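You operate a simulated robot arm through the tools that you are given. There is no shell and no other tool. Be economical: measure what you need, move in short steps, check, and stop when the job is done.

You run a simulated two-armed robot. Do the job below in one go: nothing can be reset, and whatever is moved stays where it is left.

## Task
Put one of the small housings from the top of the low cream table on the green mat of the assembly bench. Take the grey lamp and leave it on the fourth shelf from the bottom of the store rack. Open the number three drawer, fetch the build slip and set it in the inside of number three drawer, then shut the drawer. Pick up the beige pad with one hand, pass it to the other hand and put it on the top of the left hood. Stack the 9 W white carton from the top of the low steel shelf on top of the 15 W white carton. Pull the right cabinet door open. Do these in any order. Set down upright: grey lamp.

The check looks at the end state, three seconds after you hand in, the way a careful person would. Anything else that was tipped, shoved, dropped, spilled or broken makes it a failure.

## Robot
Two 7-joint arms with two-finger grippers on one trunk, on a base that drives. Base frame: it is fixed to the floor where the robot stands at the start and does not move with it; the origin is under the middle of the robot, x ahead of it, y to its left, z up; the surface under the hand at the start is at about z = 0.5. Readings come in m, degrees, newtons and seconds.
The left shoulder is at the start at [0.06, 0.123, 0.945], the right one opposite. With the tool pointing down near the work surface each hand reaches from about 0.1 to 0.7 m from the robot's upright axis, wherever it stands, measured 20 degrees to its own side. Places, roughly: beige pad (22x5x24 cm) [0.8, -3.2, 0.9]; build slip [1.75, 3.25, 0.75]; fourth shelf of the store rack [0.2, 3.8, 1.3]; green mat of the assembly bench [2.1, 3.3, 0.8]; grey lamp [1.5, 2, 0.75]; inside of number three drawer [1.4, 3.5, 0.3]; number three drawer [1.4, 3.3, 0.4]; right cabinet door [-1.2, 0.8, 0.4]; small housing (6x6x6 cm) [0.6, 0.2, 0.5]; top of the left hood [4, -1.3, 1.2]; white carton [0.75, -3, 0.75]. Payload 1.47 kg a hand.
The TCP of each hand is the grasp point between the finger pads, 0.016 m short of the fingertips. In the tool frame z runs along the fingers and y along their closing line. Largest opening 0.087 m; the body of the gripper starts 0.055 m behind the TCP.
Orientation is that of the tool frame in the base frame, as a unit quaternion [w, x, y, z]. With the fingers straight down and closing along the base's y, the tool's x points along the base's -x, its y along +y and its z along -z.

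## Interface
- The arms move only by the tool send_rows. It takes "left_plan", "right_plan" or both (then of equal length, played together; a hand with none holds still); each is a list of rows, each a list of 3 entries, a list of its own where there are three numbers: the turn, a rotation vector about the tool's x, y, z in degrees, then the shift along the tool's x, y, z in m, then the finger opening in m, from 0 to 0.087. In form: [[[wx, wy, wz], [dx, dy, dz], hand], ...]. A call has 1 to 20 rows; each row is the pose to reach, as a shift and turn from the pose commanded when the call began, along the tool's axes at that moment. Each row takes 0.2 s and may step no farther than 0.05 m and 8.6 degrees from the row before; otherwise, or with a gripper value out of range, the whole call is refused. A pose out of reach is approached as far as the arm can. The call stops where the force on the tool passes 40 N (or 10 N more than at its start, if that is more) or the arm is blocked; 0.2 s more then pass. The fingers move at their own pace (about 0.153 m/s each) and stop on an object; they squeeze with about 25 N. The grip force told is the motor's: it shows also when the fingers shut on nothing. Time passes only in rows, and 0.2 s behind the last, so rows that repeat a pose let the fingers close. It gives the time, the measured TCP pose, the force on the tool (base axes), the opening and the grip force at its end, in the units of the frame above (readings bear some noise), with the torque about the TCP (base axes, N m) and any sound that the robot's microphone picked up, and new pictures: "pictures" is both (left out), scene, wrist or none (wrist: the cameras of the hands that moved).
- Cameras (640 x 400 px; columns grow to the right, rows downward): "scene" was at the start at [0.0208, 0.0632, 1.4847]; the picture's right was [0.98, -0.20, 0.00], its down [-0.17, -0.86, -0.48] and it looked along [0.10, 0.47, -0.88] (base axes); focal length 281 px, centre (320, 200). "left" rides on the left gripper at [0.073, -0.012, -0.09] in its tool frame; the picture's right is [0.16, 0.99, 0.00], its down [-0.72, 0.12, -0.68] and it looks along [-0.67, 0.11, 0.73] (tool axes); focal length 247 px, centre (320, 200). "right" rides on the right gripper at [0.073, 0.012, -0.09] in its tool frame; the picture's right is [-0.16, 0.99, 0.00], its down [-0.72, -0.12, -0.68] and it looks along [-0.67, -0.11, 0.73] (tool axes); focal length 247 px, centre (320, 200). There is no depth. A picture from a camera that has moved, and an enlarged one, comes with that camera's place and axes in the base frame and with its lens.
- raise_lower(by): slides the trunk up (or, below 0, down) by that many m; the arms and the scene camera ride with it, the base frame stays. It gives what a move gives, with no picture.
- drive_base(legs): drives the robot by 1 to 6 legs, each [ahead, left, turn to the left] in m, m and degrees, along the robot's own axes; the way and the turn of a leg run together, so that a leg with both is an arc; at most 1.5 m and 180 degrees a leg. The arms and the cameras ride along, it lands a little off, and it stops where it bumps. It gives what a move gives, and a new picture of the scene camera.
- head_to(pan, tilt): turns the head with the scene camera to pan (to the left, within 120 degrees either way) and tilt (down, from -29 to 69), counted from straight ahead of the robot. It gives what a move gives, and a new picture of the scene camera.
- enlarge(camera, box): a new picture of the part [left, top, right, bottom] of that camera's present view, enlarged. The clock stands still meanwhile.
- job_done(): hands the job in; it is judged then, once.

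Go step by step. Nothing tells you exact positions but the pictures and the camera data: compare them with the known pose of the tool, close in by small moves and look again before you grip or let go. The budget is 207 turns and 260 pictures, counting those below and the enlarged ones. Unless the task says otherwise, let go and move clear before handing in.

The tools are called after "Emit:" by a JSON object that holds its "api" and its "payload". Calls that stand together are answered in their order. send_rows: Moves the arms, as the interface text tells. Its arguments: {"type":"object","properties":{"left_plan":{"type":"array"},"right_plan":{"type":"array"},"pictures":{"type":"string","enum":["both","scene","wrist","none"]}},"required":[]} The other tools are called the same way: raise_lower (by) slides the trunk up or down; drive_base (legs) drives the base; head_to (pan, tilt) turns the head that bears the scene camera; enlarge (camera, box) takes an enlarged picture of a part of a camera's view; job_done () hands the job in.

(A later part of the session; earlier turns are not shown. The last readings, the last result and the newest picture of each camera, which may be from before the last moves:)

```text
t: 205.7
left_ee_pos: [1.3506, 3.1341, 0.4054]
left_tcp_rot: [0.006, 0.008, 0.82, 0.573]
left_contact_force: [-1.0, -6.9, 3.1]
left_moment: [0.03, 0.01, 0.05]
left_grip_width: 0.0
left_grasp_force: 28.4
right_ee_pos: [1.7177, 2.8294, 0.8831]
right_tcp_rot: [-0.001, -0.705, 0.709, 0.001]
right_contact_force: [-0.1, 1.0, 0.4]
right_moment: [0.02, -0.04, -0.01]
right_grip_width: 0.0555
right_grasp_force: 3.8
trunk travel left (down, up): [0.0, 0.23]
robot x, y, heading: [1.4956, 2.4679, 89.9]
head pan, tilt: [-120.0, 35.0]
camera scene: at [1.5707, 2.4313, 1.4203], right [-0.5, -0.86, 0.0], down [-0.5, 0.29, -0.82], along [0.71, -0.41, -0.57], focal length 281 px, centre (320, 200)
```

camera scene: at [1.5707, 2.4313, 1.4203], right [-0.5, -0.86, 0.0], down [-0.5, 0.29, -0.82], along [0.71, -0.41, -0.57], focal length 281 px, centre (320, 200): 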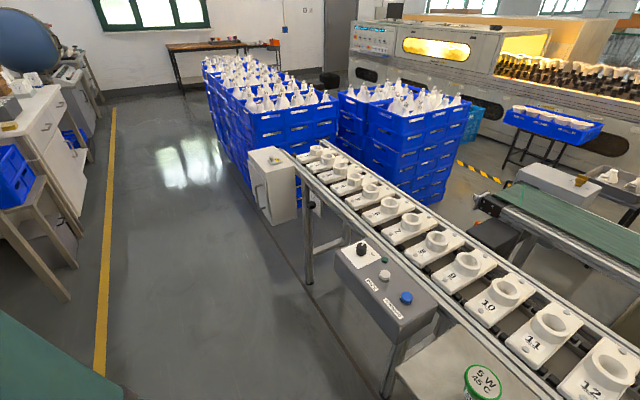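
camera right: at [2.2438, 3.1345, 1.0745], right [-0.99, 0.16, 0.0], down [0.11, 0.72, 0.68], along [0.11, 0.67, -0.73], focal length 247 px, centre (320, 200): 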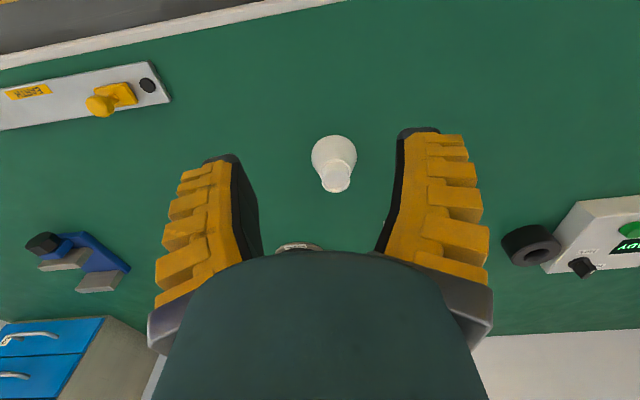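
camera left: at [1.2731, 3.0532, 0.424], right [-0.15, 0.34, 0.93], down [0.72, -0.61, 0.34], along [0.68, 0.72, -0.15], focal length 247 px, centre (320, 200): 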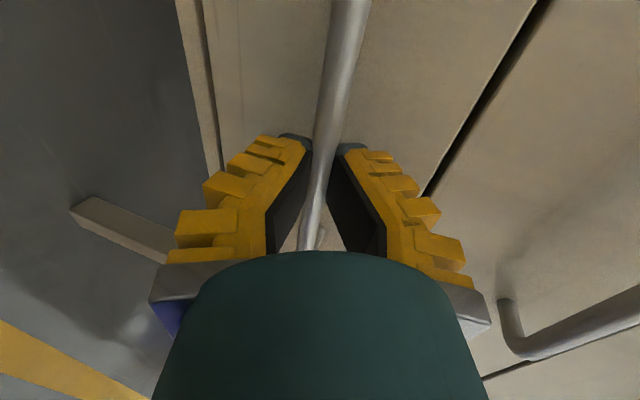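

I'm back at the handle. The earlier pinch was only at the fingertips; I reopen, move the base a bit closer and grip the bar deeper.

Emit:
{"api": "send_rows", "payload": {"left_plan": [[[0, 0, 0], [0, 0, -0.03], 0.0], [[0, 0, 0], [0, 0, -0.06], 0.045], [[0, 0, 0], [0, 0, -0.07], 0.045]], "pictures": "none"}}

Emit:
{"api": "drive_base", "payload": {"legs": [[0.05, 0, 0]]}}

```text
t: 206.5
left_ee_pos: [1.3496, 3.068, 0.4304]
left_tcp_rot: [0.005, 0.007, 0.82, 0.572]
left_contact_force: [0.0, 0.0, -0.9]
left_moment: [0.0, -0.01, 0.0]
left_grip_width: 0.0508
left_grasp_force: 4.3
right_ee_pos: [1.717, 2.8302, 0.8838]
right_tcp_rot: [0.0, -0.705, 0.709, 0.0]
right_contact_force: [0.5, -0.3, 0.0]
right_moment: [0.03, 0.0, 0.03]
right_grip_width: 0.0552
right_grasp_force: 4.3
trunk travel left (down, up): [0.0, 0.23]
robot x, y, heading: [1.4958, 2.4666, 89.9]
head pan, tilt: [-120.0, 35.0]
```

```text
t: 207.5
left_ee_pos: [1.3498, 3.1194, 0.4285]
left_tcp_rot: [0.006, 0.008, 0.82, 0.573]
left_contact_force: [0.3, -0.3, 0.3]
left_moment: [0.01, -0.01, -0.02]
left_grip_width: 0.0508
left_grasp_force: 4.0
right_ee_pos: [1.7183, 2.8796, 0.8834]
right_tcp_rot: [-0.001, -0.705, 0.709, -0.001]
right_contact_force: [-0.9, 0.3, 0.2]
right_moment: [0.0, 0.01, -0.03]
right_grip_width: 0.0552
right_grasp_force: 3.7
trunk travel left (down, up): [0.0, 0.23]
robot x, y, heading: [1.4967, 2.514, 89.8]
head pan, tilt: [-120.0, 35.0]
camera scene: at [1.5708, 2.4824, 1.4203], right [-0.5, -0.86, 0.0], down [-0.5, 0.29, -0.82], along [0.71, -0.41, -0.57], focal length 281 px, centre (320, 200)
```

scene: 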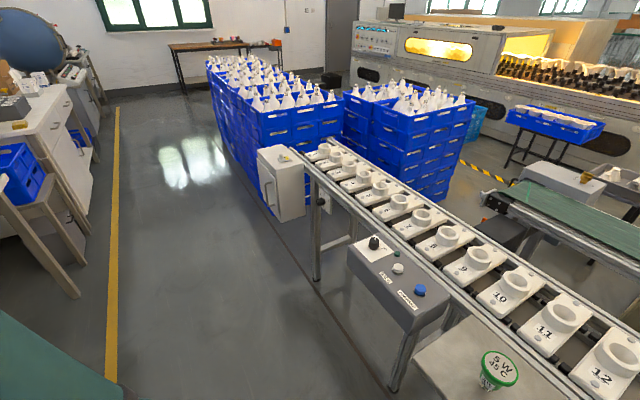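

Emit:
{"api": "send_rows", "payload": {"left_plan": [[[0, 0, 0], [0, -0.0116, 0.01], 0.04], [[0, 0, 0], [0, -0.0116, 0.03], 0.035], [[0, 0, 0], [0, -0.0116, 0.0457], 0.035], [[0, 0, 0], [0, -0.0116, 0.0457], 0.0], [[0, 0, 0], [0, -0.0116, 0.0457], 0.0], [[0, 0, 0], [0, -0.0116, 0.0457], 0.0]], "pictures": "wrist"}}

```text
t: 208.9
left_ee_pos: [1.3513, 3.1504, 0.3968]
left_tcp_rot: [0.006, 0.006, 0.825, 0.565]
left_contact_force: [-1.5, 1.4, -14.4]
left_moment: [0.08, -0.01, 0.0]
left_grip_width: 0.0059
left_grasp_force: 30.5
right_ee_pos: [1.7175, 2.8791, 0.8836]
right_tcp_rot: [-0.002, -0.705, 0.71, 0.0]
right_contact_force: [0.2, -0.5, 0.2]
right_moment: [0.03, 0.04, 0.02]
right_grip_width: 0.0553
right_grasp_force: 3.8
trunk travel left (down, up): [0.0, 0.23]
robot x, y, heading: [1.4965, 2.5122, 89.7]
head pan, tilt: [-120.0, 35.0]
stopped in row 6 (left hand): the force on the tool passed its limit at 42 N (the readings are from after the stop); the commanded pose is now the measured one
camera left: at [1.2771, 3.0632, 0.4186], right [-0.15, 0.36, 0.92], down [0.71, -0.61, 0.36], along [0.69, 0.71, -0.16], focal length 247 px, centre (320, 200)
```

left: 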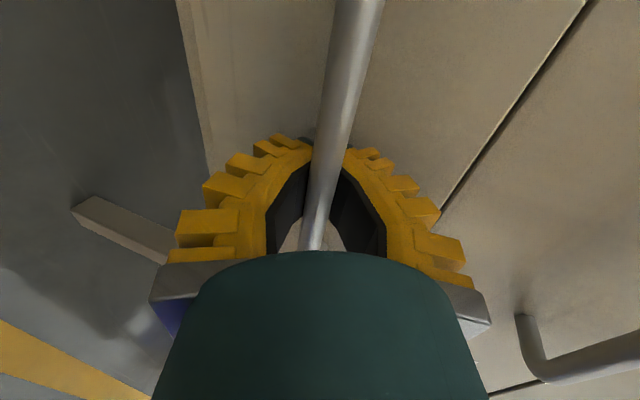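

A deeper grip now. I pull gently with the arm first.

Emit:
{"api": "send_rows", "payload": {"left_plan": [[[0, 0, 0], [0, -0.005, -0.014], 0.0], [[0, 0, 0], [0, -0.01, -0.028], 0.0], [[0, 0, 0], [0, -0.017, -0.047], 0.0], [[0, 0, 0], [0, -0.024, -0.066], 0.0], [[0, 0, 0], [0, -0.034, -0.094], 0.0]], "pictures": "wrist"}}

```text
t: 210.1
left_ee_pos: [1.3513, 3.0478, 0.398]
left_tcp_rot: [0.008, 0.01, 0.829, 0.559]
left_contact_force: [0.6, -1.1, -14.0]
left_moment: [0.06, -0.01, 0.06]
left_grip_width: 0.0061
left_grasp_force: 29.7
right_ee_pos: [1.7186, 2.8797, 0.8838]
right_tcp_rot: [0.0, -0.705, 0.709, 0.0]
right_contact_force: [-1.1, -0.6, -0.6]
right_moment: [0.06, 0.01, 0.01]
right_grip_width: 0.0555
right_grasp_force: 3.5
trunk travel left (down, up): [0.0, 0.23]
robot x, y, heading: [1.496, 2.5165, 89.9]
head pan, tilt: [-120.0, 35.0]
stopped in row 5 (left hand): the force on the tool passed its limit at 46 N (the readings are from after the stop); the commanded pose is now the measured one
camera left: at [1.2764, 2.9613, 0.4195], right [-0.15, 0.37, 0.92], down [0.71, -0.61, 0.36], along [0.69, 0.7, -0.17], focal length 247 px, centre (320, 200)
```

left: 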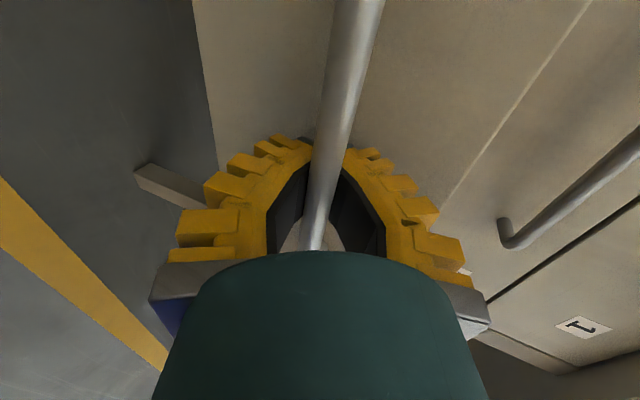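

Drawer is opening. I continue by backing the base 0.16 m.

Emit:
{"api": "drive_base", "payload": {"legs": [[-0.08, 0, 0], [-0.08, 0, 0]]}}

Emit:
{"api": "head_to", "payload": {"pan": 0, "tilt": 55}}

```text
t: 211.9
left_ee_pos: [1.3506, 2.8899, 0.3977]
left_tcp_rot: [0.009, 0.009, 0.828, 0.561]
left_contact_force: [3.6, -0.5, -29.2]
left_moment: [0.21, -0.02, 0.08]
left_grip_width: 0.0062
left_grasp_force: 29.5
right_ee_pos: [1.7175, 2.7197, 0.8821]
right_tcp_rot: [-0.001, -0.704, 0.71, 0.0]
right_contact_force: [0.3, -0.4, 0.3]
right_moment: [0.0, 0.01, 0.01]
right_grip_width: 0.0552
right_grasp_force: 3.6
trunk travel left (down, up): [0.0, 0.23]
robot x, y, heading: [1.4961, 2.3587, 89.6]
head pan, tilt: [-120.0, 35.0]
camera scene: at [1.5697, 2.3233, 1.4203], right [-0.5, -0.86, 0.0], down [-0.49, 0.29, -0.82], along [0.71, -0.41, -0.57], focal length 281 px, centre (320, 200)
```

scene: 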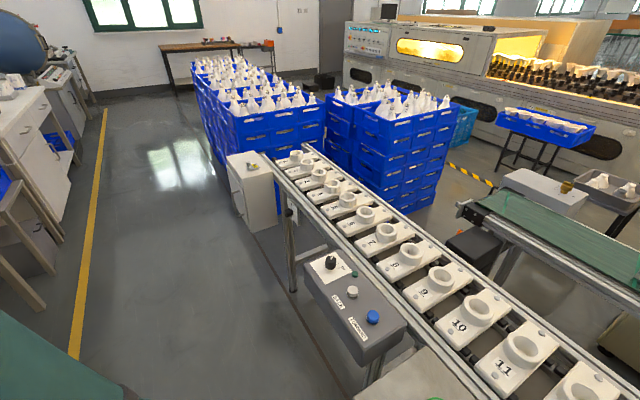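

```text
t: 213.9
left_ee_pos: [1.3518, 2.8886, 0.398]
left_tcp_rot: [0.009, 0.009, 0.828, 0.56]
left_contact_force: [-0.5, -0.8, -20.7]
left_moment: [0.13, 0.0, 0.05]
left_grip_width: 0.006
left_grasp_force: 29.3
right_ee_pos: [1.7195, 2.7201, 0.8834]
right_tcp_rot: [0.0, -0.704, 0.71, -0.002]
right_contact_force: [0.4, 0.3, 0.1]
right_moment: [-0.02, -0.01, 0.0]
right_grip_width: 0.055
right_grasp_force: 3.8
trunk travel left (down, up): [0.0, 0.23]
robot x, y, heading: [1.4998, 2.3592, 89.7]
head pan, tilt: [0.0, 55.0]
camera scene: at [1.4942, 2.4396, 1.3919], right [1.0, -0.01, 0.0], down [0.0, -0.82, -0.57], along [0.0, 0.57, -0.82], focal length 281 px, centre (320, 200)
```

scene: 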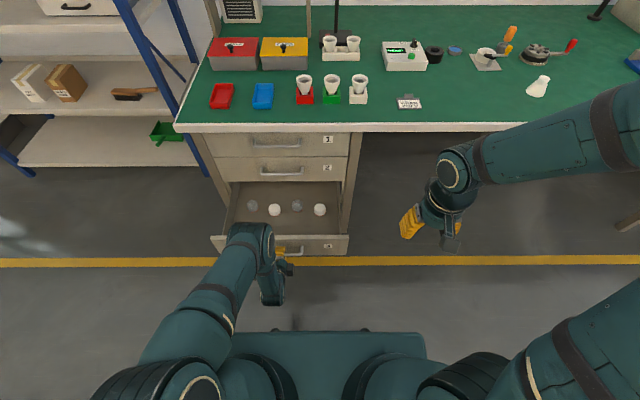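

Drawer 3 is open about 26 cm, with a few small round parts inside. I release the handle and raise the left hand.

Emit:
{"api": "send_rows", "payload": {"left_plan": [[[0, 0, 0], [0, 0, 0], 0.05], [[0, 0, 0], [0, 0, 0], 0.05], [[0, 0, 0], [0, 0.003, -0.025], 0.05], [[0, 0, 0], [0, 0.006, -0.05], 0.05], [[0, 0, 0], [0, 0.045, -0.07], 0.05], [[0, 0, 0], [0, 0.09, -0.09], 0.05], [[0, 0, 0], [0, 0.135, -0.107], 0.05], [[0, 0, 0], [0, 0.18, -0.125], 0.05], [[0, 0, 0], [0, 0.225, -0.143], 0.05], [[0, 0, 0], [0, 0.27, -0.16], 0.05]], "pictures": "scene"}}

Emit:
{"api": "enlarge", "payload": {"camera": "scene", "box": [180, 80, 500, 280]}}

```text
t: 216.1
left_ee_pos: [1.3517, 2.8409, 0.7086]
left_tcp_rot: [0.009, 0.01, 0.828, 0.56]
left_contact_force: [-0.5, 0.3, -0.1]
left_moment: [0.0, 0.0, 0.02]
left_grip_width: 0.0552
left_grasp_force: 4.0
right_ee_pos: [1.718, 2.7188, 0.884]
right_tcp_rot: [0.0, -0.704, 0.71, 0.0]
right_contact_force: [0.1, 1.0, -0.7]
right_moment: [0.05, 0.02, 0.01]
right_grip_width: 0.0554
right_grasp_force: 3.6
trunk travel left (down, up): [0.0, 0.23]
robot x, y, heading: [1.4948, 2.36, 89.6]
head pan, tilt: [0.0, 55.0]
camera scene: at [1.4947, 2.4377, 1.3921], right [1.0, -0.01, 0.0], down [0.0, -0.82, -0.57], along [0.0, 0.57, -0.82], focal length 281 px, centre (320, 200)
```

scene: 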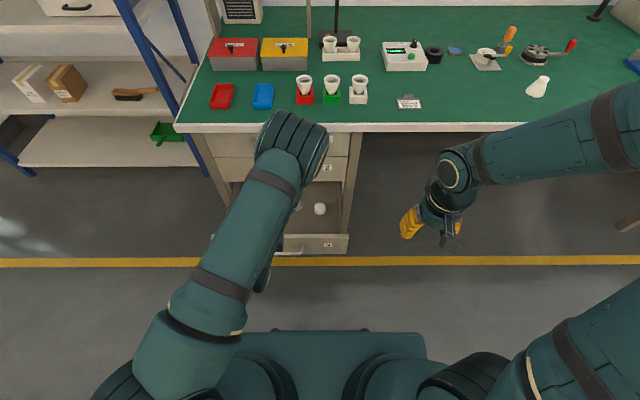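

```text
2.00 times, centred on (340, 180) of scene
camera zoom: at [1.4947, 2.4377, 1.3921], right [1.0, -0.01, 0.0], down [0.0, -0.82, -0.57], along [0.0, 0.57, -0.82], focal length 561 px, centre (280, 240)
```

zoom: 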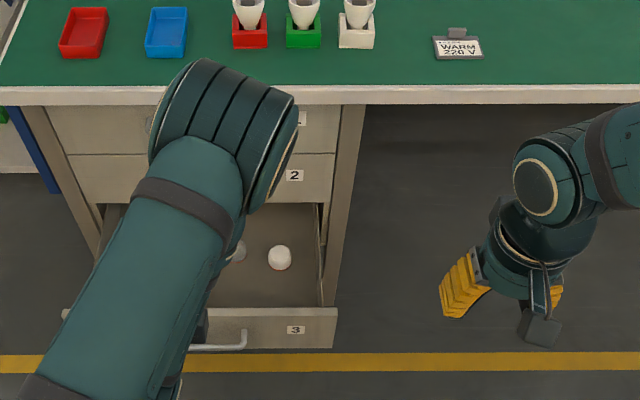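

Now the slip: I raise the trunk, move right to be in front of it clear of the open drawer, and turn the left hand back to point down.

Emit:
{"api": "raise_lower", "payload": {"by": 0.1}}

Emit:
{"api": "drive_base", "payload": {"legs": [[0, -0.5, 0]]}}

Emit:
{"api": "send_rows", "payload": {"left_plan": [[[4.07, 4.07, -6.01], [0.002, 0.008, -0.008], 0.05], [[8.14, 8.14, -12.0], [0.004, 0.016, -0.016], 0.05], [[12.2, 12.2, -18.0], [0.007, 0.025, -0.025], 0.05], [[16.3, 16.3, -24.1], [0.01, 0.033, -0.033], 0.05], [[20.4, 20.4, -30.1], [0.012, 0.041, -0.041], 0.05], [[24.4, 24.4, -36.1], [0.014, 0.05, -0.05], 0.05], [[28.5, 28.5, -42.1], [0.016, 0.058, -0.058], 0.05], [[32.6, 32.6, -48.1], [0.018, 0.066, -0.066], 0.05], [[36.6, 36.6, -54.1], [0.02, 0.075, -0.075], 0.05], [[40.7, 40.7, -60.1], [0.023, 0.083, -0.083], 0.05], [[44.8, 44.8, -66.2], [0.026, 0.091, -0.091], 0.05], [[48.8, 48.8, -72.2], [0.028, 0.1, -0.1], 0.05], [[52.9, 52.9, -78.2], [0.03, 0.1075, -0.1076], 0.05]], "pictures": "none"}}

Emit:
{"api": "drive_base", "payload": {"legs": [[0.22, 0, 0]]}}

```text
t: 217.4
left_ee_pos: [1.3509, 2.8428, 0.8067]
left_tcp_rot: [0.008, 0.011, 0.828, 0.561]
left_contact_force: [-0.2, -0.6, 0.4]
left_moment: [0.02, -0.02, -0.04]
left_grip_width: 0.0554
left_grasp_force: 4.0
right_ee_pos: [1.7182, 2.7199, 0.9833]
right_tcp_rot: [-0.001, -0.704, 0.71, -0.001]
right_contact_force: [0.1, -0.5, -0.2]
right_moment: [0.0, -0.05, 0.03]
right_grip_width: 0.0554
right_grasp_force: 4.1
trunk travel left (down, up): [-0.1, 0.13]
robot x, y, heading: [1.4992, 2.3572, 89.6]
head pan, tilt: [0.0, 55.0]
```

```text
t: 222.2
left_ee_pos: [1.8481, 2.8392, 0.8063]
left_tcp_rot: [0.009, 0.012, 0.828, 0.561]
left_contact_force: [0.5, 0.2, 0.6]
left_moment: [-0.06, 0.01, 0.01]
left_grip_width: 0.0552
left_grasp_force: 3.7
right_ee_pos: [2.2132, 2.715, 0.9829]
right_tcp_rot: [-0.001, -0.703, 0.712, 0.0]
right_contact_force: [-0.7, 0.7, 0.5]
right_moment: [0.01, 0.03, -0.01]
right_grip_width: 0.0556
right_grasp_force: 3.9
trunk travel left (down, up): [-0.1, 0.13]
robot x, y, heading: [1.9886, 2.3558, 89.4]
head pan, tilt: [0.0, 55.0]
camera scene: at [1.9896, 2.4349, 1.492], right [1.0, -0.01, 0.0], down [-0.01, -0.82, -0.57], along [0.0, 0.57, -0.82], focal length 281 px, centre (320, 200)
```

scene: 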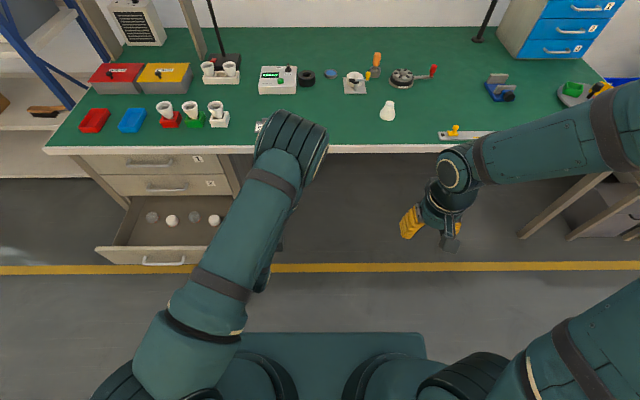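

```text
t: 225.0
left_ee_pos: [1.8144, 2.7804, 0.9478]
left_tcp_rot: [0.002, -0.697, 0.717, -0.001]
left_contact_force: [-0.4, -0.1, -0.4]
left_moment: [0.02, -0.02, -0.02]
left_grip_width: 0.0554
left_grasp_force: 3.7
right_ee_pos: [2.2139, 2.7157, 0.9831]
right_tcp_rot: [0.0, -0.703, 0.711, -0.001]
right_contact_force: [-0.2, 0.0, 0.1]
right_moment: [0.03, 0.0, 0.01]
right_grip_width: 0.0556
right_grasp_force: 3.4
trunk travel left (down, up): [-0.1, 0.13]
robot x, y, heading: [1.9926, 2.3486, 89.6]
head pan, tilt: [0.0, 55.0]
```

```text
t: 226.7
left_ee_pos: [1.8185, 3.0001, 0.9475]
left_tcp_rot: [0.001, -0.695, 0.719, 0.0]
left_contact_force: [0.8, 0.0, 0.0]
left_moment: [0.01, 0.0, 0.01]
left_grip_width: 0.0552
left_grasp_force: 3.9
right_ee_pos: [2.2156, 2.9317, 0.9821]
right_tcp_rot: [0.0, -0.702, 0.712, 0.0]
right_contact_force: [0.2, 0.8, 0.0]
right_moment: [-0.05, -0.02, 0.02]
right_grip_width: 0.0554
right_grasp_force: 3.3
trunk travel left (down, up): [-0.1, 0.13]
robot x, y, heading: [1.9908, 2.5722, 89.6]
head pan, tilt: [0.0, 55.0]
camera scene: at [1.9918, 2.6527, 1.492], right [1.0, -0.01, 0.0], down [-0.01, -0.82, -0.57], along [0.01, 0.57, -0.82], focal length 281 px, centre (320, 200)
```

scene: 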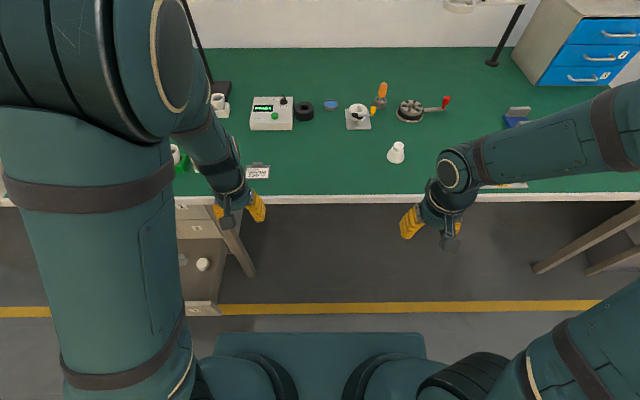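

Now I bring the left hand over the slip to inspect it with the wrist camera.

Emit:
{"api": "send_rows", "payload": {"left_plan": [[[0, 0, 0], [-0.05, 0.0, 0], 0.04], [[0, 0, 0], [-0.1, 0.0, 0], 0.04], [[0, 0, 0], [-0.15, 0.0, 0], 0.04], [[0, 0, 0], [-0.19, 0, 0], 0.04]], "pictures": "both"}}

Emit:
{"api": "enlarge", "payload": {"camera": "left", "box": [200, 0, 440, 150]}}

Emit:
{"api": "enlarge", "payload": {"camera": "scene", "box": [200, 120, 320, 195]}}

```text
t: 227.7
left_ee_pos: [1.8226, 3.1885, 0.9492]
left_tcp_rot: [-0.001, -0.695, 0.719, 0.0]
left_contact_force: [0.0, 0.5, 0.2]
left_moment: [-0.02, 0.01, -0.01]
left_grip_width: 0.0459
left_grasp_force: 4.5
right_ee_pos: [2.2164, 2.9314, 0.9838]
right_tcp_rot: [-0.001, -0.702, 0.712, -0.001]
right_contact_force: [-1.1, -0.6, 0.2]
right_moment: [-0.01, 0.03, -0.01]
right_grip_width: 0.0553
right_grasp_force: 4.2
trunk travel left (down, up): [-0.1, 0.13]
robot x, y, heading: [1.9916, 2.5745, 89.3]
head pan, tilt: [0.0, 55.0]
camera scene: at [1.9917, 2.6522, 1.492], right [1.0, -0.01, 0.0], down [-0.01, -0.82, -0.57], along [0.01, 0.57, -0.82], focal length 281 px, centre (320, 200)
camera left: at [1.8328, 3.1142, 1.0374], right [-0.99, -0.13, 0.0], down [-0.09, 0.73, 0.68], along [-0.08, 0.68, -0.73], focal length 247 px, centre (320, 200)
```

scene: 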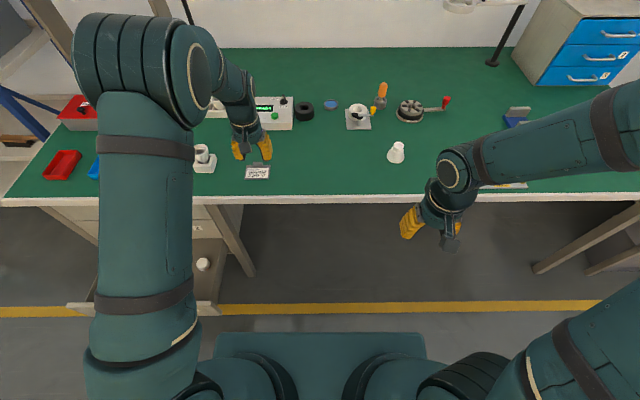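
left: 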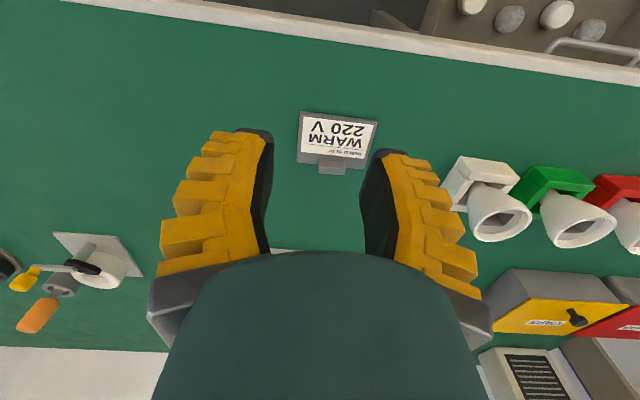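

```text
2.67 times, centred on (320, 75) of left
camera zoom: at [1.8328, 3.1142, 1.0374], right [-0.99, -0.13, 0.0], down [-0.09, 0.73, 0.68], along [-0.08, 0.68, -0.73], focal length 659 px, centre (320, 533)
```

zoom: 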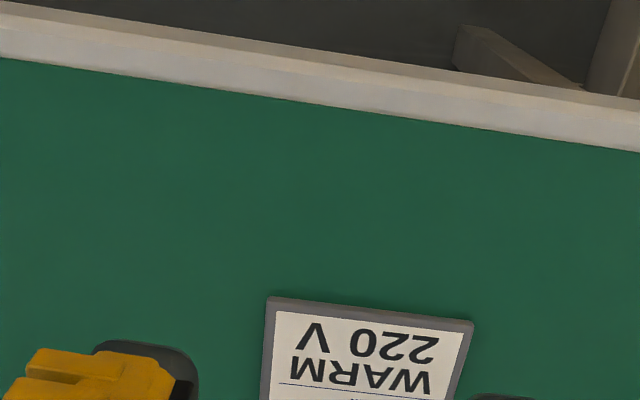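

```text
5.33 times, centred on (260, 158) of scene
camera zoom: at [1.9917, 2.6522, 1.492], right [1.0, -0.01, 0.0], down [-0.01, -0.82, -0.57], along [0.01, 0.57, -0.82], focal length 1497 px, centre (640, 427)
```

zoom: 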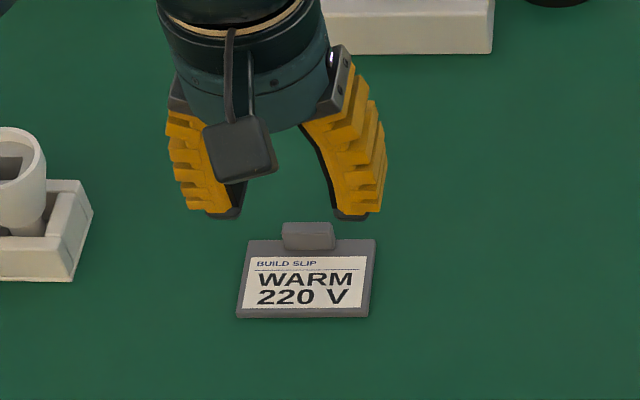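

The build slip is a plate with an upright tab (~3.4 cm wide) at about (1.80, 3.276). I hover just above the tab.

Emit:
{"api": "send_rows", "payload": {"left_plan": [[[0, 0, 0], [-0.04, 0.012, 0.0], 0.055], [[0, 0, 0], [-0.0867, 0.0256, 0.01], 0.055], [[0, 0, 0], [-0.0867, 0.0256, 0.05], 0.055], [[0, 0, 0], [-0.0867, 0.0256, 0.09], 0.055]], "pictures": "both"}}

Emit:
{"api": "enlarge", "payload": {"camera": "scene", "box": [200, 120, 320, 195]}}

```text
t: 228.7
left_ee_pos: [1.8021, 3.2762, 0.8576]
left_tcp_rot: [0.002, -0.696, 0.718, -0.001]
left_contact_force: [0.1, 0.5, 0.5]
left_moment: [-0.04, 0.03, 0.01]
left_grip_width: 0.0601
left_grasp_force: 3.7
right_ee_pos: [2.2174, 2.931, 0.9839]
right_tcp_rot: [0.0, -0.702, 0.712, -0.001]
right_contact_force: [0.0, -0.3, 0.2]
right_moment: [-0.03, -0.01, -0.03]
right_grip_width: 0.0554
right_grasp_force: 3.4
trunk travel left (down, up): [-0.1, 0.13]
robot x, y, heading: [1.9942, 2.5709, 89.4]
head pan, tilt: [0.0, 55.0]
camera scene: at [1.9915, 2.6523, 1.492], right [1.0, -0.01, 0.0], down [-0.01, -0.82, -0.57], along [0.01, 0.57, -0.82], focal length 281 px, centre (320, 200)
camera left: at [1.8116, 3.2023, 0.9474], right [-0.99, -0.13, 0.0], down [-0.09, 0.73, 0.68], along [-0.08, 0.68, -0.73], focal length 247 px, centre (320, 200)
```

scene: 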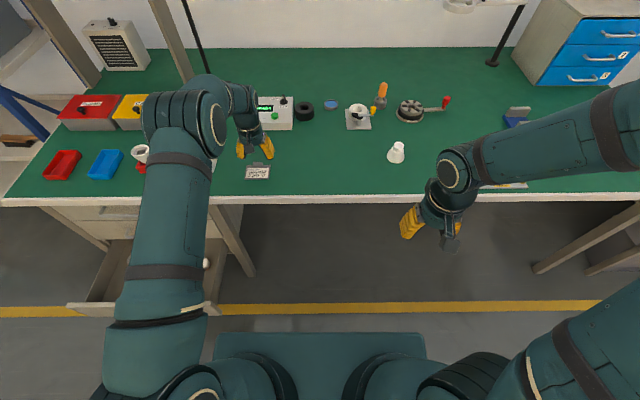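
left: 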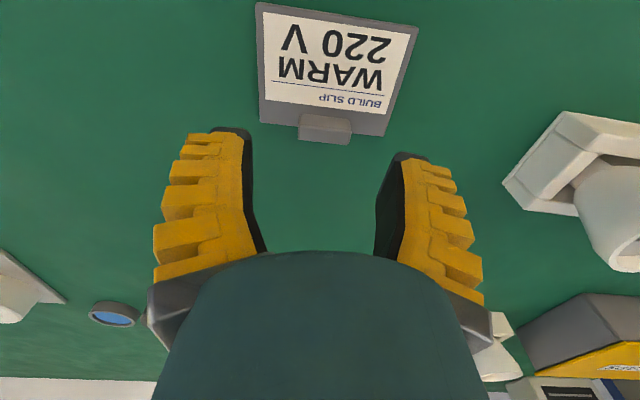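

```text
5.33 times, centred on (260, 158) of scene
camera zoom: at [1.9915, 2.6523, 1.492], right [1.0, -0.01, 0.0], down [-0.01, -0.82, -0.57], along [0.01, 0.57, -0.82], focal length 1497 px, centre (640, 427)
```

zoom: 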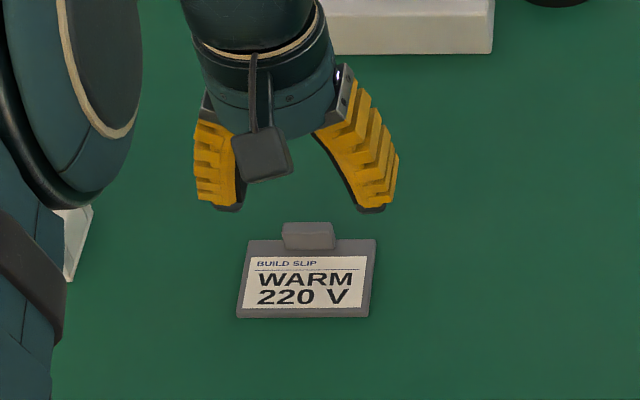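

Emit:
{"api": "send_rows", "payload": {"left_plan": [[[0, 0, 0], [0.011, 0.0, 0.015], 0.055], [[0, 0, 0], [0.011, 0.0, 0.03], 0.055]], "pictures": "wrist"}}

Emit:
{"api": "enlarge", "payload": {"camera": "scene", "box": [200, 120, 320, 195]}}

```text
t: 229.3
left_ee_pos: [1.8013, 3.2644, 0.8275]
left_tcp_rot: [0.002, -0.695, 0.719, 0.001]
left_contact_force: [-0.3, 0.0, -0.1]
left_moment: [-0.02, 0.02, -0.01]
left_grip_width: 0.0602
left_grasp_force: 3.4
right_ee_pos: [2.2164, 2.9305, 0.9847]
right_tcp_rot: [0.0, -0.702, 0.712, 0.0]
right_contact_force: [0.1, -0.6, 0.9]
right_moment: [0.0, 0.0, -0.01]
right_grip_width: 0.0552
right_grasp_force: 4.0
trunk travel left (down, up): [-0.1, 0.13]
robot x, y, heading: [1.9965, 2.5687, 89.5]
head pan, tilt: [0.0, 55.0]
camera left: at [1.8109, 3.1904, 0.9174], right [-0.99, -0.13, 0.0], down [-0.09, 0.73, 0.68], along [-0.08, 0.68, -0.73], focal length 247 px, centre (320, 200)
```

left: 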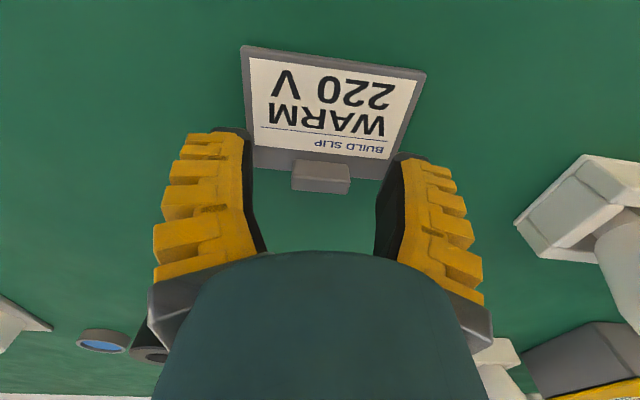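

```text
5.33 times, centred on (260, 158) of scene
camera zoom: at [1.9918, 2.6517, 1.492], right [1.0, -0.01, 0.0], down [-0.01, -0.82, -0.57], along [0.01, 0.57, -0.82], focal length 1497 px, centre (640, 427)
```

zoom: 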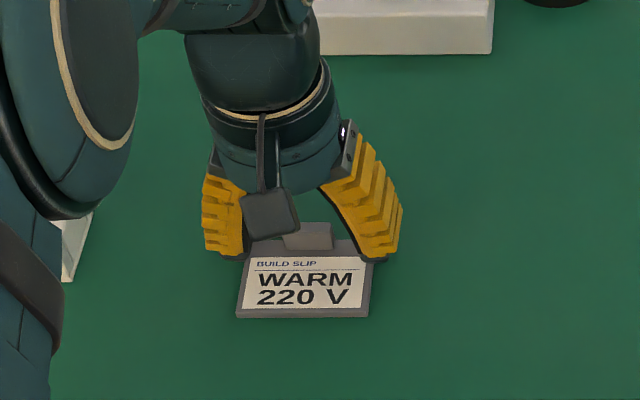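

Tab refined to y ≈ 3.28, z 0.795–0.81. I adjust, descend so the tips just clear the plate, and close.

Emit:
{"api": "send_rows", "payload": {"left_plan": [[[0, 0, 0], [-0.015, 0.003, 0.005], 0.055], [[0, 0, 0], [-0.015, 0.003, 0.014], 0.055], [[0, 0, 0], [-0.015, 0.003, 0.014], 0.02], [[0, 0, 0], [-0.015, 0.003, 0.014], 0.0], [[0, 0, 0], [-0.015, 0.003, 0.014], 0.0]], "pictures": "wrist"}}

Emit:
{"api": "enlarge", "payload": {"camera": "scene", "box": [200, 120, 320, 195]}}

```text
t: 230.6
left_ee_pos: [1.8004, 3.2799, 0.8218]
left_tcp_rot: [0.006, -0.696, 0.718, 0.005]
left_contact_force: [0.6, -9.4, 17.2]
left_moment: [-0.3, -0.03, 0.03]
left_grip_width: 0.0214
left_grasp_force: 25.0
right_ee_pos: [2.218, 2.9286, 0.9834]
right_tcp_rot: [0.0, -0.702, 0.713, 0.001]
right_contact_force: [0.8, -0.2, -0.7]
right_moment: [-0.02, 0.0, -0.03]
right_grip_width: 0.0555
right_grasp_force: 3.9
trunk travel left (down, up): [-0.1, 0.13]
robot x, y, heading: [1.9943, 2.5735, 89.6]
head pan, tilt: [0.0, 55.0]
stopped in row 5 (left hand): the force on the tool passed its limit at 40 N (the readings are from after the stop); the commanded pose is now the measured one
camera left: at [1.8092, 3.2057, 0.9102], right [-0.99, -0.13, 0.0], down [-0.09, 0.72, 0.69], along [-0.08, 0.69, -0.72], focal length 247 px, centre (320, 200)
```

left: 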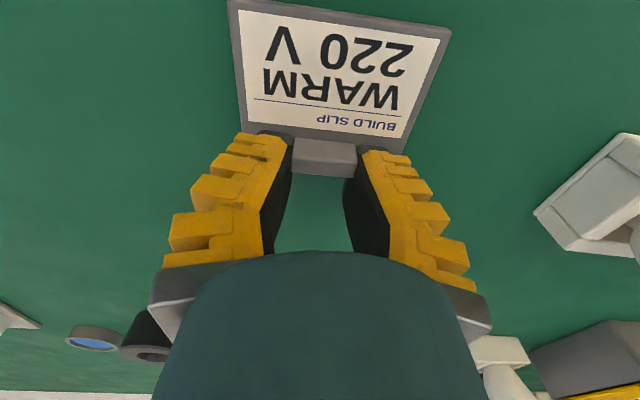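

```text
5.33 times, centred on (260, 158) of scene
camera zoom: at [1.9923, 2.6484, 1.492], right [1.0, -0.01, 0.0], down [-0.01, -0.82, -0.58], along [0.01, 0.58, -0.82], focal length 1497 px, centre (640, 427)
```

zoom: 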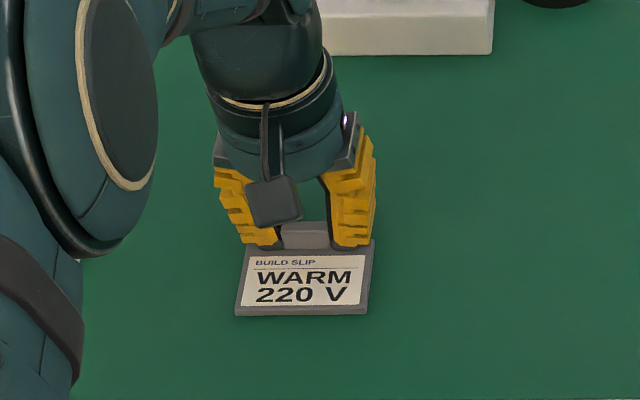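

Tab is clamped. Lift a little and check.

Emit:
{"api": "send_rows", "payload": {"left_plan": [[[0, 0, 0], [0, 0, -0.01], 0.0], [[0, 0, 0], [0, 0, -0.03], 0.0], [[0, 0, 0], [0, 0, -0.06], 0.0], [[0, 0, 0], [0, 0, -0.1], 0.0]], "pictures": "wrist"}}

```text
t: 231.6
left_ee_pos: [1.7985, 3.28, 0.918]
left_tcp_rot: [0.005, -0.695, 0.719, 0.003]
left_contact_force: [-0.4, -0.1, -0.4]
left_moment: [0.03, 0.04, 0.02]
left_grip_width: 0.0209
left_grasp_force: 25.3
right_ee_pos: [2.2175, 2.9307, 0.984]
right_tcp_rot: [0.0, -0.701, 0.713, 0.001]
right_contact_force: [-0.7, 0.0, 0.2]
right_moment: [0.04, 0.01, -0.02]
right_grip_width: 0.0553
right_grasp_force: 3.7
trunk travel left (down, up): [-0.1, 0.13]
robot x, y, heading: [1.9923, 2.5697, 89.4]
head pan, tilt: [0.0, 55.0]
camera left: at [1.8081, 3.206, 1.0069], right [-0.99, -0.13, 0.0], down [-0.09, 0.72, 0.69], along [-0.08, 0.68, -0.73], focal length 247 px, centre (320, 200)
```

left: 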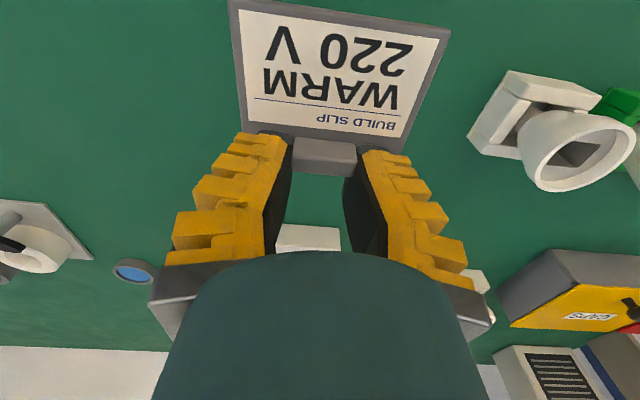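

The slip is held flat. I retract, drive left in front of the open drawer, and lower the trunk.

Emit:
{"api": "send_rows", "payload": {"left_plan": [[[0, 0, 0], [0.03, 0, -0.03], 0.0], [[0, 0, 0], [0.07, 0, -0.04], 0.0], [[0, 0, 0], [0.11, 0, -0.04], 0.0], [[0, 0, 0], [0.15, 0, -0.04], 0.0], [[0, 0, 0], [0.19, 0, -0.04], 0.0], [[0, 0, 0], [0.23, 0, -0.04], 0.0], [[0, 0, 0], [0.26, 0, -0.04], 0.0]], "pictures": "none"}}

Emit:
{"api": "drive_base", "payload": {"legs": [[-0.17, 0, 0.5], [0, 0.43, 0]]}}

Emit:
{"api": "head_to", "payload": {"pan": 8, "tilt": 55}}

```text
t: 233.2
left_ee_pos: [1.7889, 3.0199, 0.9542]
left_tcp_rot: [0.005, -0.695, 0.719, 0.004]
left_contact_force: [0.5, 0.1, -0.6]
left_moment: [0.05, 0.02, 0.02]
left_grip_width: 0.0205
left_grasp_force: 24.9
right_ee_pos: [2.2177, 2.9309, 0.9819]
right_tcp_rot: [0.0, -0.701, 0.713, 0.0]
right_contact_force: [0.1, -0.1, -0.8]
right_moment: [0.0, -0.02, -0.01]
right_grip_width: 0.0553
right_grasp_force: 4.1
trunk travel left (down, up): [-0.1, 0.13]
robot x, y, heading: [1.9938, 2.5703, 89.3]
head pan, tilt: [0.0, 55.0]
```

```text
t: 238.5
left_ee_pos: [1.3597, 2.8481, 0.956]
left_tcp_rot: [0.005, -0.699, 0.715, 0.004]
left_contact_force: [0.1, -0.3, 0.2]
left_moment: [-0.04, 0.01, 0.04]
left_grip_width: 0.0212
left_grasp_force: 25.0
right_ee_pos: [1.7874, 2.7616, 0.9837]
right_tcp_rot: [-0.001, -0.706, 0.709, 0.0]
right_contact_force: [-0.5, 0.7, 0.1]
right_moment: [0.01, -0.01, -0.06]
right_grip_width: 0.0553
right_grasp_force: 3.6
trunk travel left (down, up): [-0.1, 0.13]
robot x, y, heading: [1.5695, 2.4011, 90.1]
head pan, tilt: [0.0, 55.0]
camera scene: at [1.5651, 2.4804, 1.492], right [1.0, 0.0, 0.0], down [0.0, -0.82, -0.57], along [0.0, 0.57, -0.82], focal length 281 px, centre (320, 200)
```

scene: 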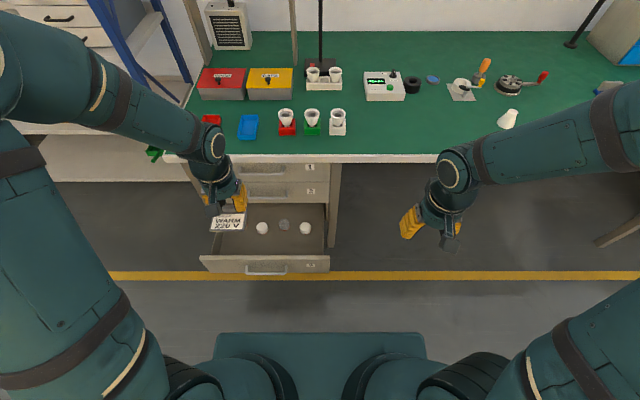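

```text
t: 239.2
left_ee_pos: [1.3585, 2.8481, 0.956]
left_tcp_rot: [0.005, -0.699, 0.715, 0.004]
left_contact_force: [0.6, -0.6, -0.8]
left_moment: [0.03, 0.0, 0.02]
left_grip_width: 0.0212
left_grasp_force: 24.4
right_ee_pos: [1.788, 2.7625, 0.984]
right_tcp_rot: [-0.001, -0.706, 0.709, 0.0]
right_contact_force: [0.0, -0.1, -0.1]
right_moment: [-0.03, 0.02, -0.01]
right_grip_width: 0.0554
right_grasp_force: 3.5
trunk travel left (down, up): [-0.1, 0.13]
robot x, y, heading: [1.569, 2.4029, 90.5]
head pan, tilt: [8.0, 55.0]
camera scene: at [1.5554, 2.4797, 1.492], right [0.99, 0.14, 0.0], down [0.11, -0.81, -0.57], along [-0.08, 0.57, -0.82], focal length 281 px, centre (320, 200)
```

scene: 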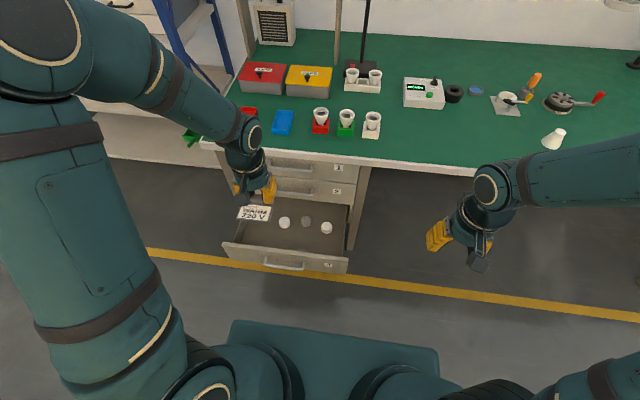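

Free floor in the drawer lies in front of the parts (y 2.94–3.09). I lower the trunk and bring the slip above (1.40, 3.05).

Emit:
{"api": "raise_lower", "payload": {"by": -0.1}}

Emit:
{"api": "send_rows", "payload": {"left_plan": [[[0, 0, 0], [-0.04, -0.01, 0.0], 0.0], [[0, 0, 0], [-0.08, -0.02, 0.03], 0.0], [[0, 0, 0], [-0.12, -0.03, 0.06], 0.0], [[0, 0, 0], [-0.16, -0.04, 0.09], 0.0], [[0, 0, 0], [-0.2, -0.042, 0.11], 0.0], [[0, 0, 0], [-0.2, -0.042, 0.15], 0.0], [[0, 0, 0], [-0.2, -0.042, 0.19], 0.0], [[0, 0, 0], [-0.2, -0.042, 0.23], 0.0], [[0, 0, 0], [-0.2, -0.042, 0.27], 0.0]], "pictures": "both"}}

```text
t: 240.5
left_ee_pos: [1.3586, 2.8482, 0.8573]
left_tcp_rot: [0.004, -0.699, 0.715, 0.004]
left_contact_force: [0.5, -0.4, -0.1]
left_moment: [0.0, 0.03, 0.01]
left_grip_width: 0.0217
left_grasp_force: 24.6
right_ee_pos: [1.788, 2.7624, 0.8841]
right_tcp_rot: [0.0, -0.706, 0.709, 0.0]
right_contact_force: [0.2, 0.0, -0.4]
right_moment: [0.0, 0.0, -0.01]
right_grip_width: 0.0554
right_grasp_force: 3.9
trunk travel left (down, up): [0.0, 0.23]
robot x, y, heading: [1.562, 2.4001, 90.4]
head pan, tilt: [8.0, 55.0]
```

```text
refused: row 2 steps farther than a row can; nothing moved
```

Emit:
{"api": "send_rows", "payload": {"left_plan": [[[0, 0, 0], [-0.04, -0.01, 0.0], 0.0], [[0, 0, 0], [-0.08, -0.02, 0.02], 0.0], [[0, 0, 0], [-0.12, -0.03, 0.04], 0.0], [[0, 0, 0], [-0.16, -0.04, 0.06], 0.0], [[0, 0, 0], [-0.2, -0.042, 0.08], 0.0], [[0, 0, 0], [-0.2, -0.042, 0.12], 0.0], [[0, 0, 0], [-0.2, -0.042, 0.16], 0.0], [[0, 0, 0], [-0.2, -0.042, 0.2], 0.0], [[0, 0, 0], [-0.2, -0.042, 0.24], 0.0], [[0, 0, 0], [-0.2, -0.042, 0.27], 0.0]], "pictures": "both"}}

```text
t: 242.7
left_ee_pos: [1.4027, 3.0493, 0.59]
left_tcp_rot: [0.005, -0.7, 0.714, 0.004]
left_contact_force: [-0.4, 0.4, -0.1]
left_moment: [-0.01, -0.02, -0.02]
left_grip_width: 0.0213
left_grasp_force: 25.1
right_ee_pos: [1.7882, 2.7619, 0.8845]
right_tcp_rot: [-0.001, -0.706, 0.709, -0.001]
right_contact_force: [-0.6, -0.3, -0.8]
right_moment: [0.01, 0.0, 0.01]
right_grip_width: 0.0554
right_grasp_force: 3.4
trunk travel left (down, up): [0.0, 0.23]
robot x, y, heading: [1.5715, 2.3999, 90.0]
head pan, tilt: [8.0, 55.0]
camera scene: at [1.5553, 2.4799, 1.392], right [0.99, 0.14, 0.0], down [0.11, -0.81, -0.57], along [-0.08, 0.57, -0.82], focal length 281 px, centre (320, 200)
camera left: at [1.4134, 2.9742, 0.6783], right [-0.99, -0.14, 0.0], down [-0.1, 0.72, 0.69], along [-0.09, 0.68, -0.73], focal length 247 px, centre (320, 200)
```

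scene: 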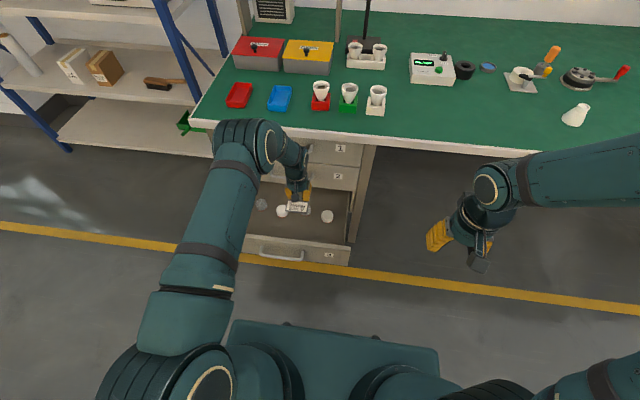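
left: 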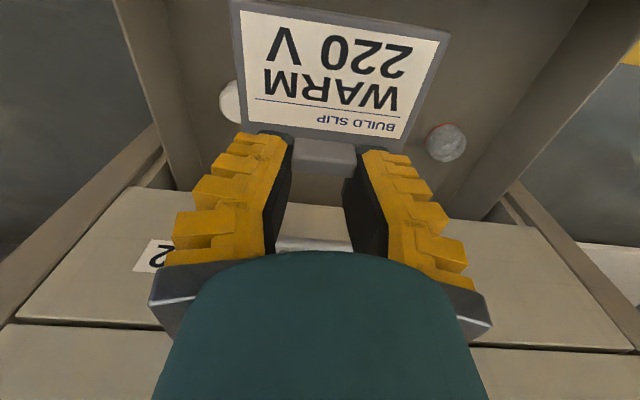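

Clear of the parts. Lower the slip to the drawer floor in careful steps.

Emit:
{"api": "send_rows", "payload": {"left_plan": [[[0, 0, 0], [0, 0, 0.04], 0.0], [[0, 0, 0], [0, 0, 0.08], 0.0], [[0, 0, 0], [0, 0, 0.12], 0.0], [[0, 0, 0], [0, 0, 0.16], 0.0], [[0, 0, 0], [0, 0, 0.18], 0.0], [[0, 0, 0], [0, 0, 0.19], 0.0]], "pictures": "both"}}

```text
t: 244.1
left_ee_pos: [1.4033, 3.0472, 0.4199]
left_tcp_rot: [0.004, -0.699, 0.715, 0.003]
left_contact_force: [-0.2, 0.5, -0.8]
left_moment: [0.04, 0.01, -0.02]
left_grip_width: 0.0217
left_grasp_force: 24.5
left hand out of reach, approached as far as the arm can: row 5, 6
right_ee_pos: [1.787, 2.7627, 0.8837]
right_tcp_rot: [-0.001, -0.706, 0.708, -0.001]
right_contact_force: [0.4, -0.2, 0.3]
right_moment: [0.0, -0.01, 0.01]
right_grip_width: 0.055
right_grasp_force: 4.2
trunk travel left (down, up): [0.0, 0.23]
robot x, y, heading: [1.565, 2.4025, 90.3]
head pan, tilt: [8.0, 55.0]
camera scene: at [1.5553, 2.4797, 1.3921], right [0.99, 0.14, 0.0], down [0.11, -0.81, -0.57], along [-0.08, 0.57, -0.82], focal length 281 px, centre (320, 200)
camera left: at [1.4142, 2.9729, 0.5079], right [-0.99, -0.14, 0.0], down [-0.1, 0.72, 0.69], along [-0.09, 0.68, -0.73], focal length 247 px, centre (320, 200)
```

scene: 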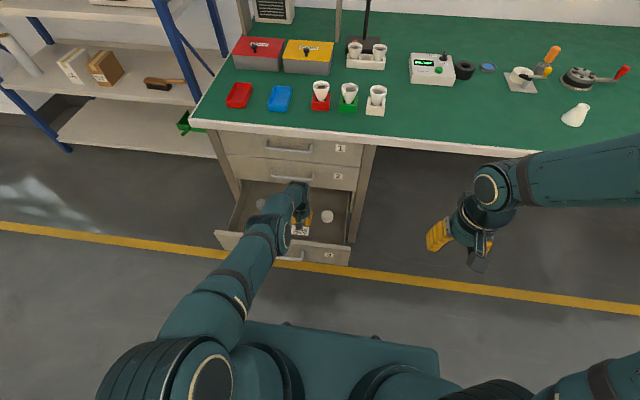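
left: 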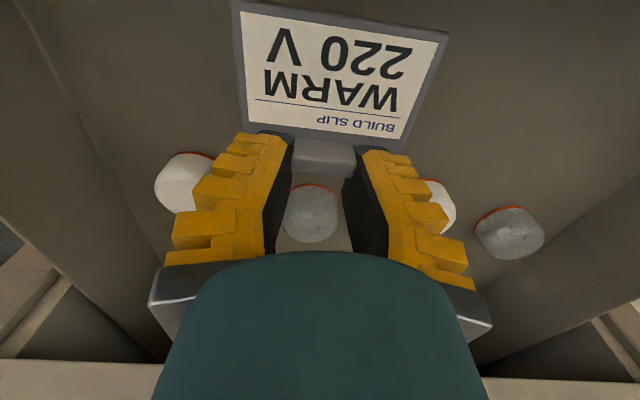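

Out of reach by a few centimetres: I raise, pull the hand back 9 cm, drive 9 cm closer and lower again.

Emit:
{"api": "send_rows", "payload": {"left_plan": [[[0, 0, 0], [0, 0, -0.04], 0.0], [[0, 0, 0], [0, 0, -0.08], 0.0], [[0, 0, 0], [0, 0, -0.12], 0.0], [[0, 0, 0], [0, 0, -0.16], 0.0], [[0, 0, 0], [0.04, 0, -0.18], 0.0], [[0, 0, 0], [0.08, 0, -0.18], 0.0], [[0, 0, 0], [0.09, 0, -0.18], 0.0]], "pictures": "none"}}

Emit:
{"api": "drive_base", "payload": {"legs": [[0.09, 0, 0]]}}

Emit:
{"api": "send_rows", "payload": {"left_plan": [[[0, 0, 0], [0, 0, 0.04], 0.0], [[0, 0, 0], [0, 0, 0.08], 0.0], [[0, 0, 0], [0, 0, 0.12], 0.0], [[0, 0, 0], [0, 0, 0.16], 0.0], [[0, 0, 0], [0, 0, 0.19], 0.0]], "pictures": "both"}}

```text
t: 245.7
left_ee_pos: [1.4021, 2.9572, 0.5984]
left_tcp_rot: [0.005, -0.699, 0.715, 0.003]
left_contact_force: [0.0, 0.2, 0.5]
left_moment: [0.01, -0.02, 0.01]
left_grip_width: 0.0216
left_grasp_force: 24.7
right_ee_pos: [1.7879, 2.7623, 0.8824]
right_tcp_rot: [-0.001, -0.706, 0.708, 0.0]
right_contact_force: [-0.2, 0.2, -0.6]
right_moment: [-0.01, -0.01, -0.01]
right_grip_width: 0.0553
right_grasp_force: 4.0
trunk travel left (down, up): [0.0, 0.23]
robot x, y, heading: [1.5715, 2.3962, 90.1]
head pan, tilt: [8.0, 55.0]
```

```text
t: 246.8
left_ee_pos: [1.4025, 3.0475, 0.5978]
left_tcp_rot: [0.004, -0.699, 0.715, 0.003]
left_contact_force: [1.2, -0.1, -0.9]
left_moment: [-0.06, 0.0, -0.01]
left_grip_width: 0.0217
left_grasp_force: 25.0
right_ee_pos: [1.7886, 2.8505, 0.8828]
right_tcp_rot: [-0.001, -0.705, 0.709, -0.001]
right_contact_force: [0.1, 0.3, 0.0]
right_moment: [-0.05, 0.0, 0.01]
right_grip_width: 0.0555
right_grasp_force: 3.8
trunk travel left (down, up): [0.0, 0.23]
robot x, y, heading: [1.5683, 2.4859, 89.9]
head pan, tilt: [8.0, 55.0]
camera scene: at [1.5555, 2.5699, 1.3919], right [0.99, 0.14, 0.0], down [0.11, -0.81, -0.57], along [-0.08, 0.57, -0.82], focal length 281 px, centre (320, 200)
```

scene: 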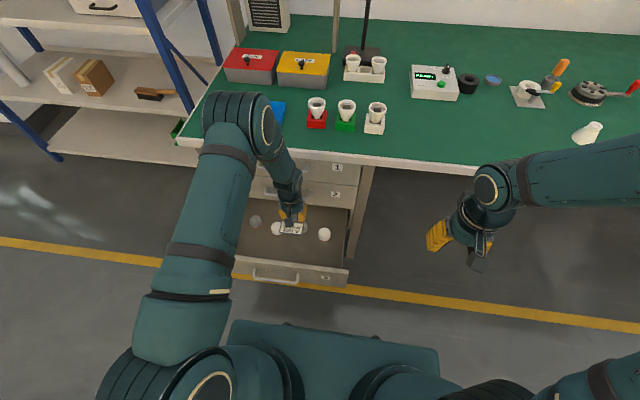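

```text
t: 248.0
left_ee_pos: [1.4056, 3.0483, 0.4072]
left_tcp_rot: [0.006, -0.699, 0.715, 0.004]
left_contact_force: [0.1, -0.3, -0.1]
left_moment: [0.01, 0.0, 0.0]
left_grip_width: 0.0217
left_grasp_force: 25.0
right_ee_pos: [1.7885, 2.8512, 0.8841]
right_tcp_rot: [0.0, -0.705, 0.709, -0.001]
right_contact_force: [0.3, -0.1, 0.1]
right_moment: [0.0, -0.01, -0.03]
right_grip_width: 0.0555
right_grasp_force: 3.5
trunk travel left (down, up): [0.0, 0.23]
robot x, y, heading: [1.5679, 2.4881, 90.0]
head pan, tilt: [8.0, 55.0]
camera scene: at [1.5555, 2.5687, 1.392], right [0.99, 0.14, 0.0], down [0.11, -0.81, -0.57], along [-0.08, 0.57, -0.82], focal length 281 px, centre (320, 200)
camera left: at [1.4147, 2.9745, 0.4973], right [-0.99, -0.14, 0.0], down [-0.1, 0.72, 0.69], along [-0.09, 0.68, -0.73], focal length 247 px, centre (320, 200)
```

scene: 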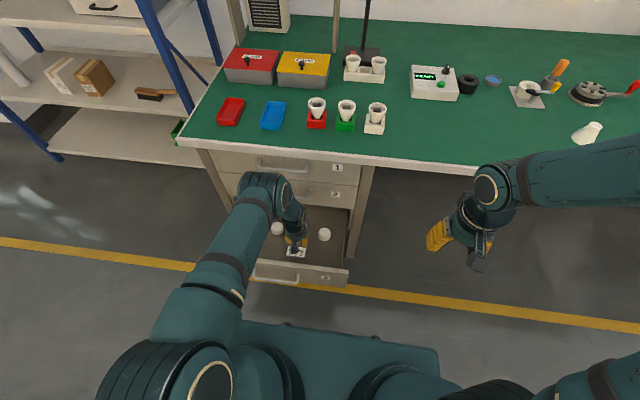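
left: 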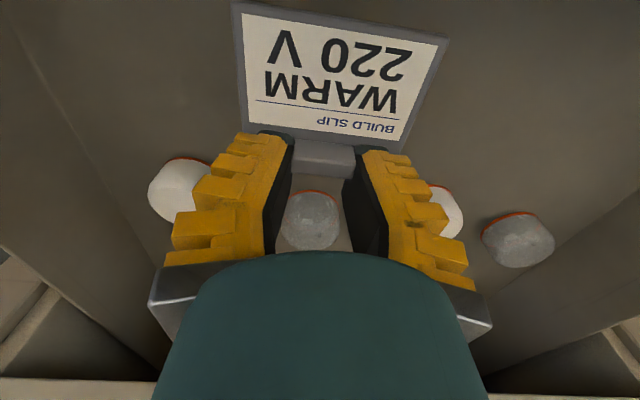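

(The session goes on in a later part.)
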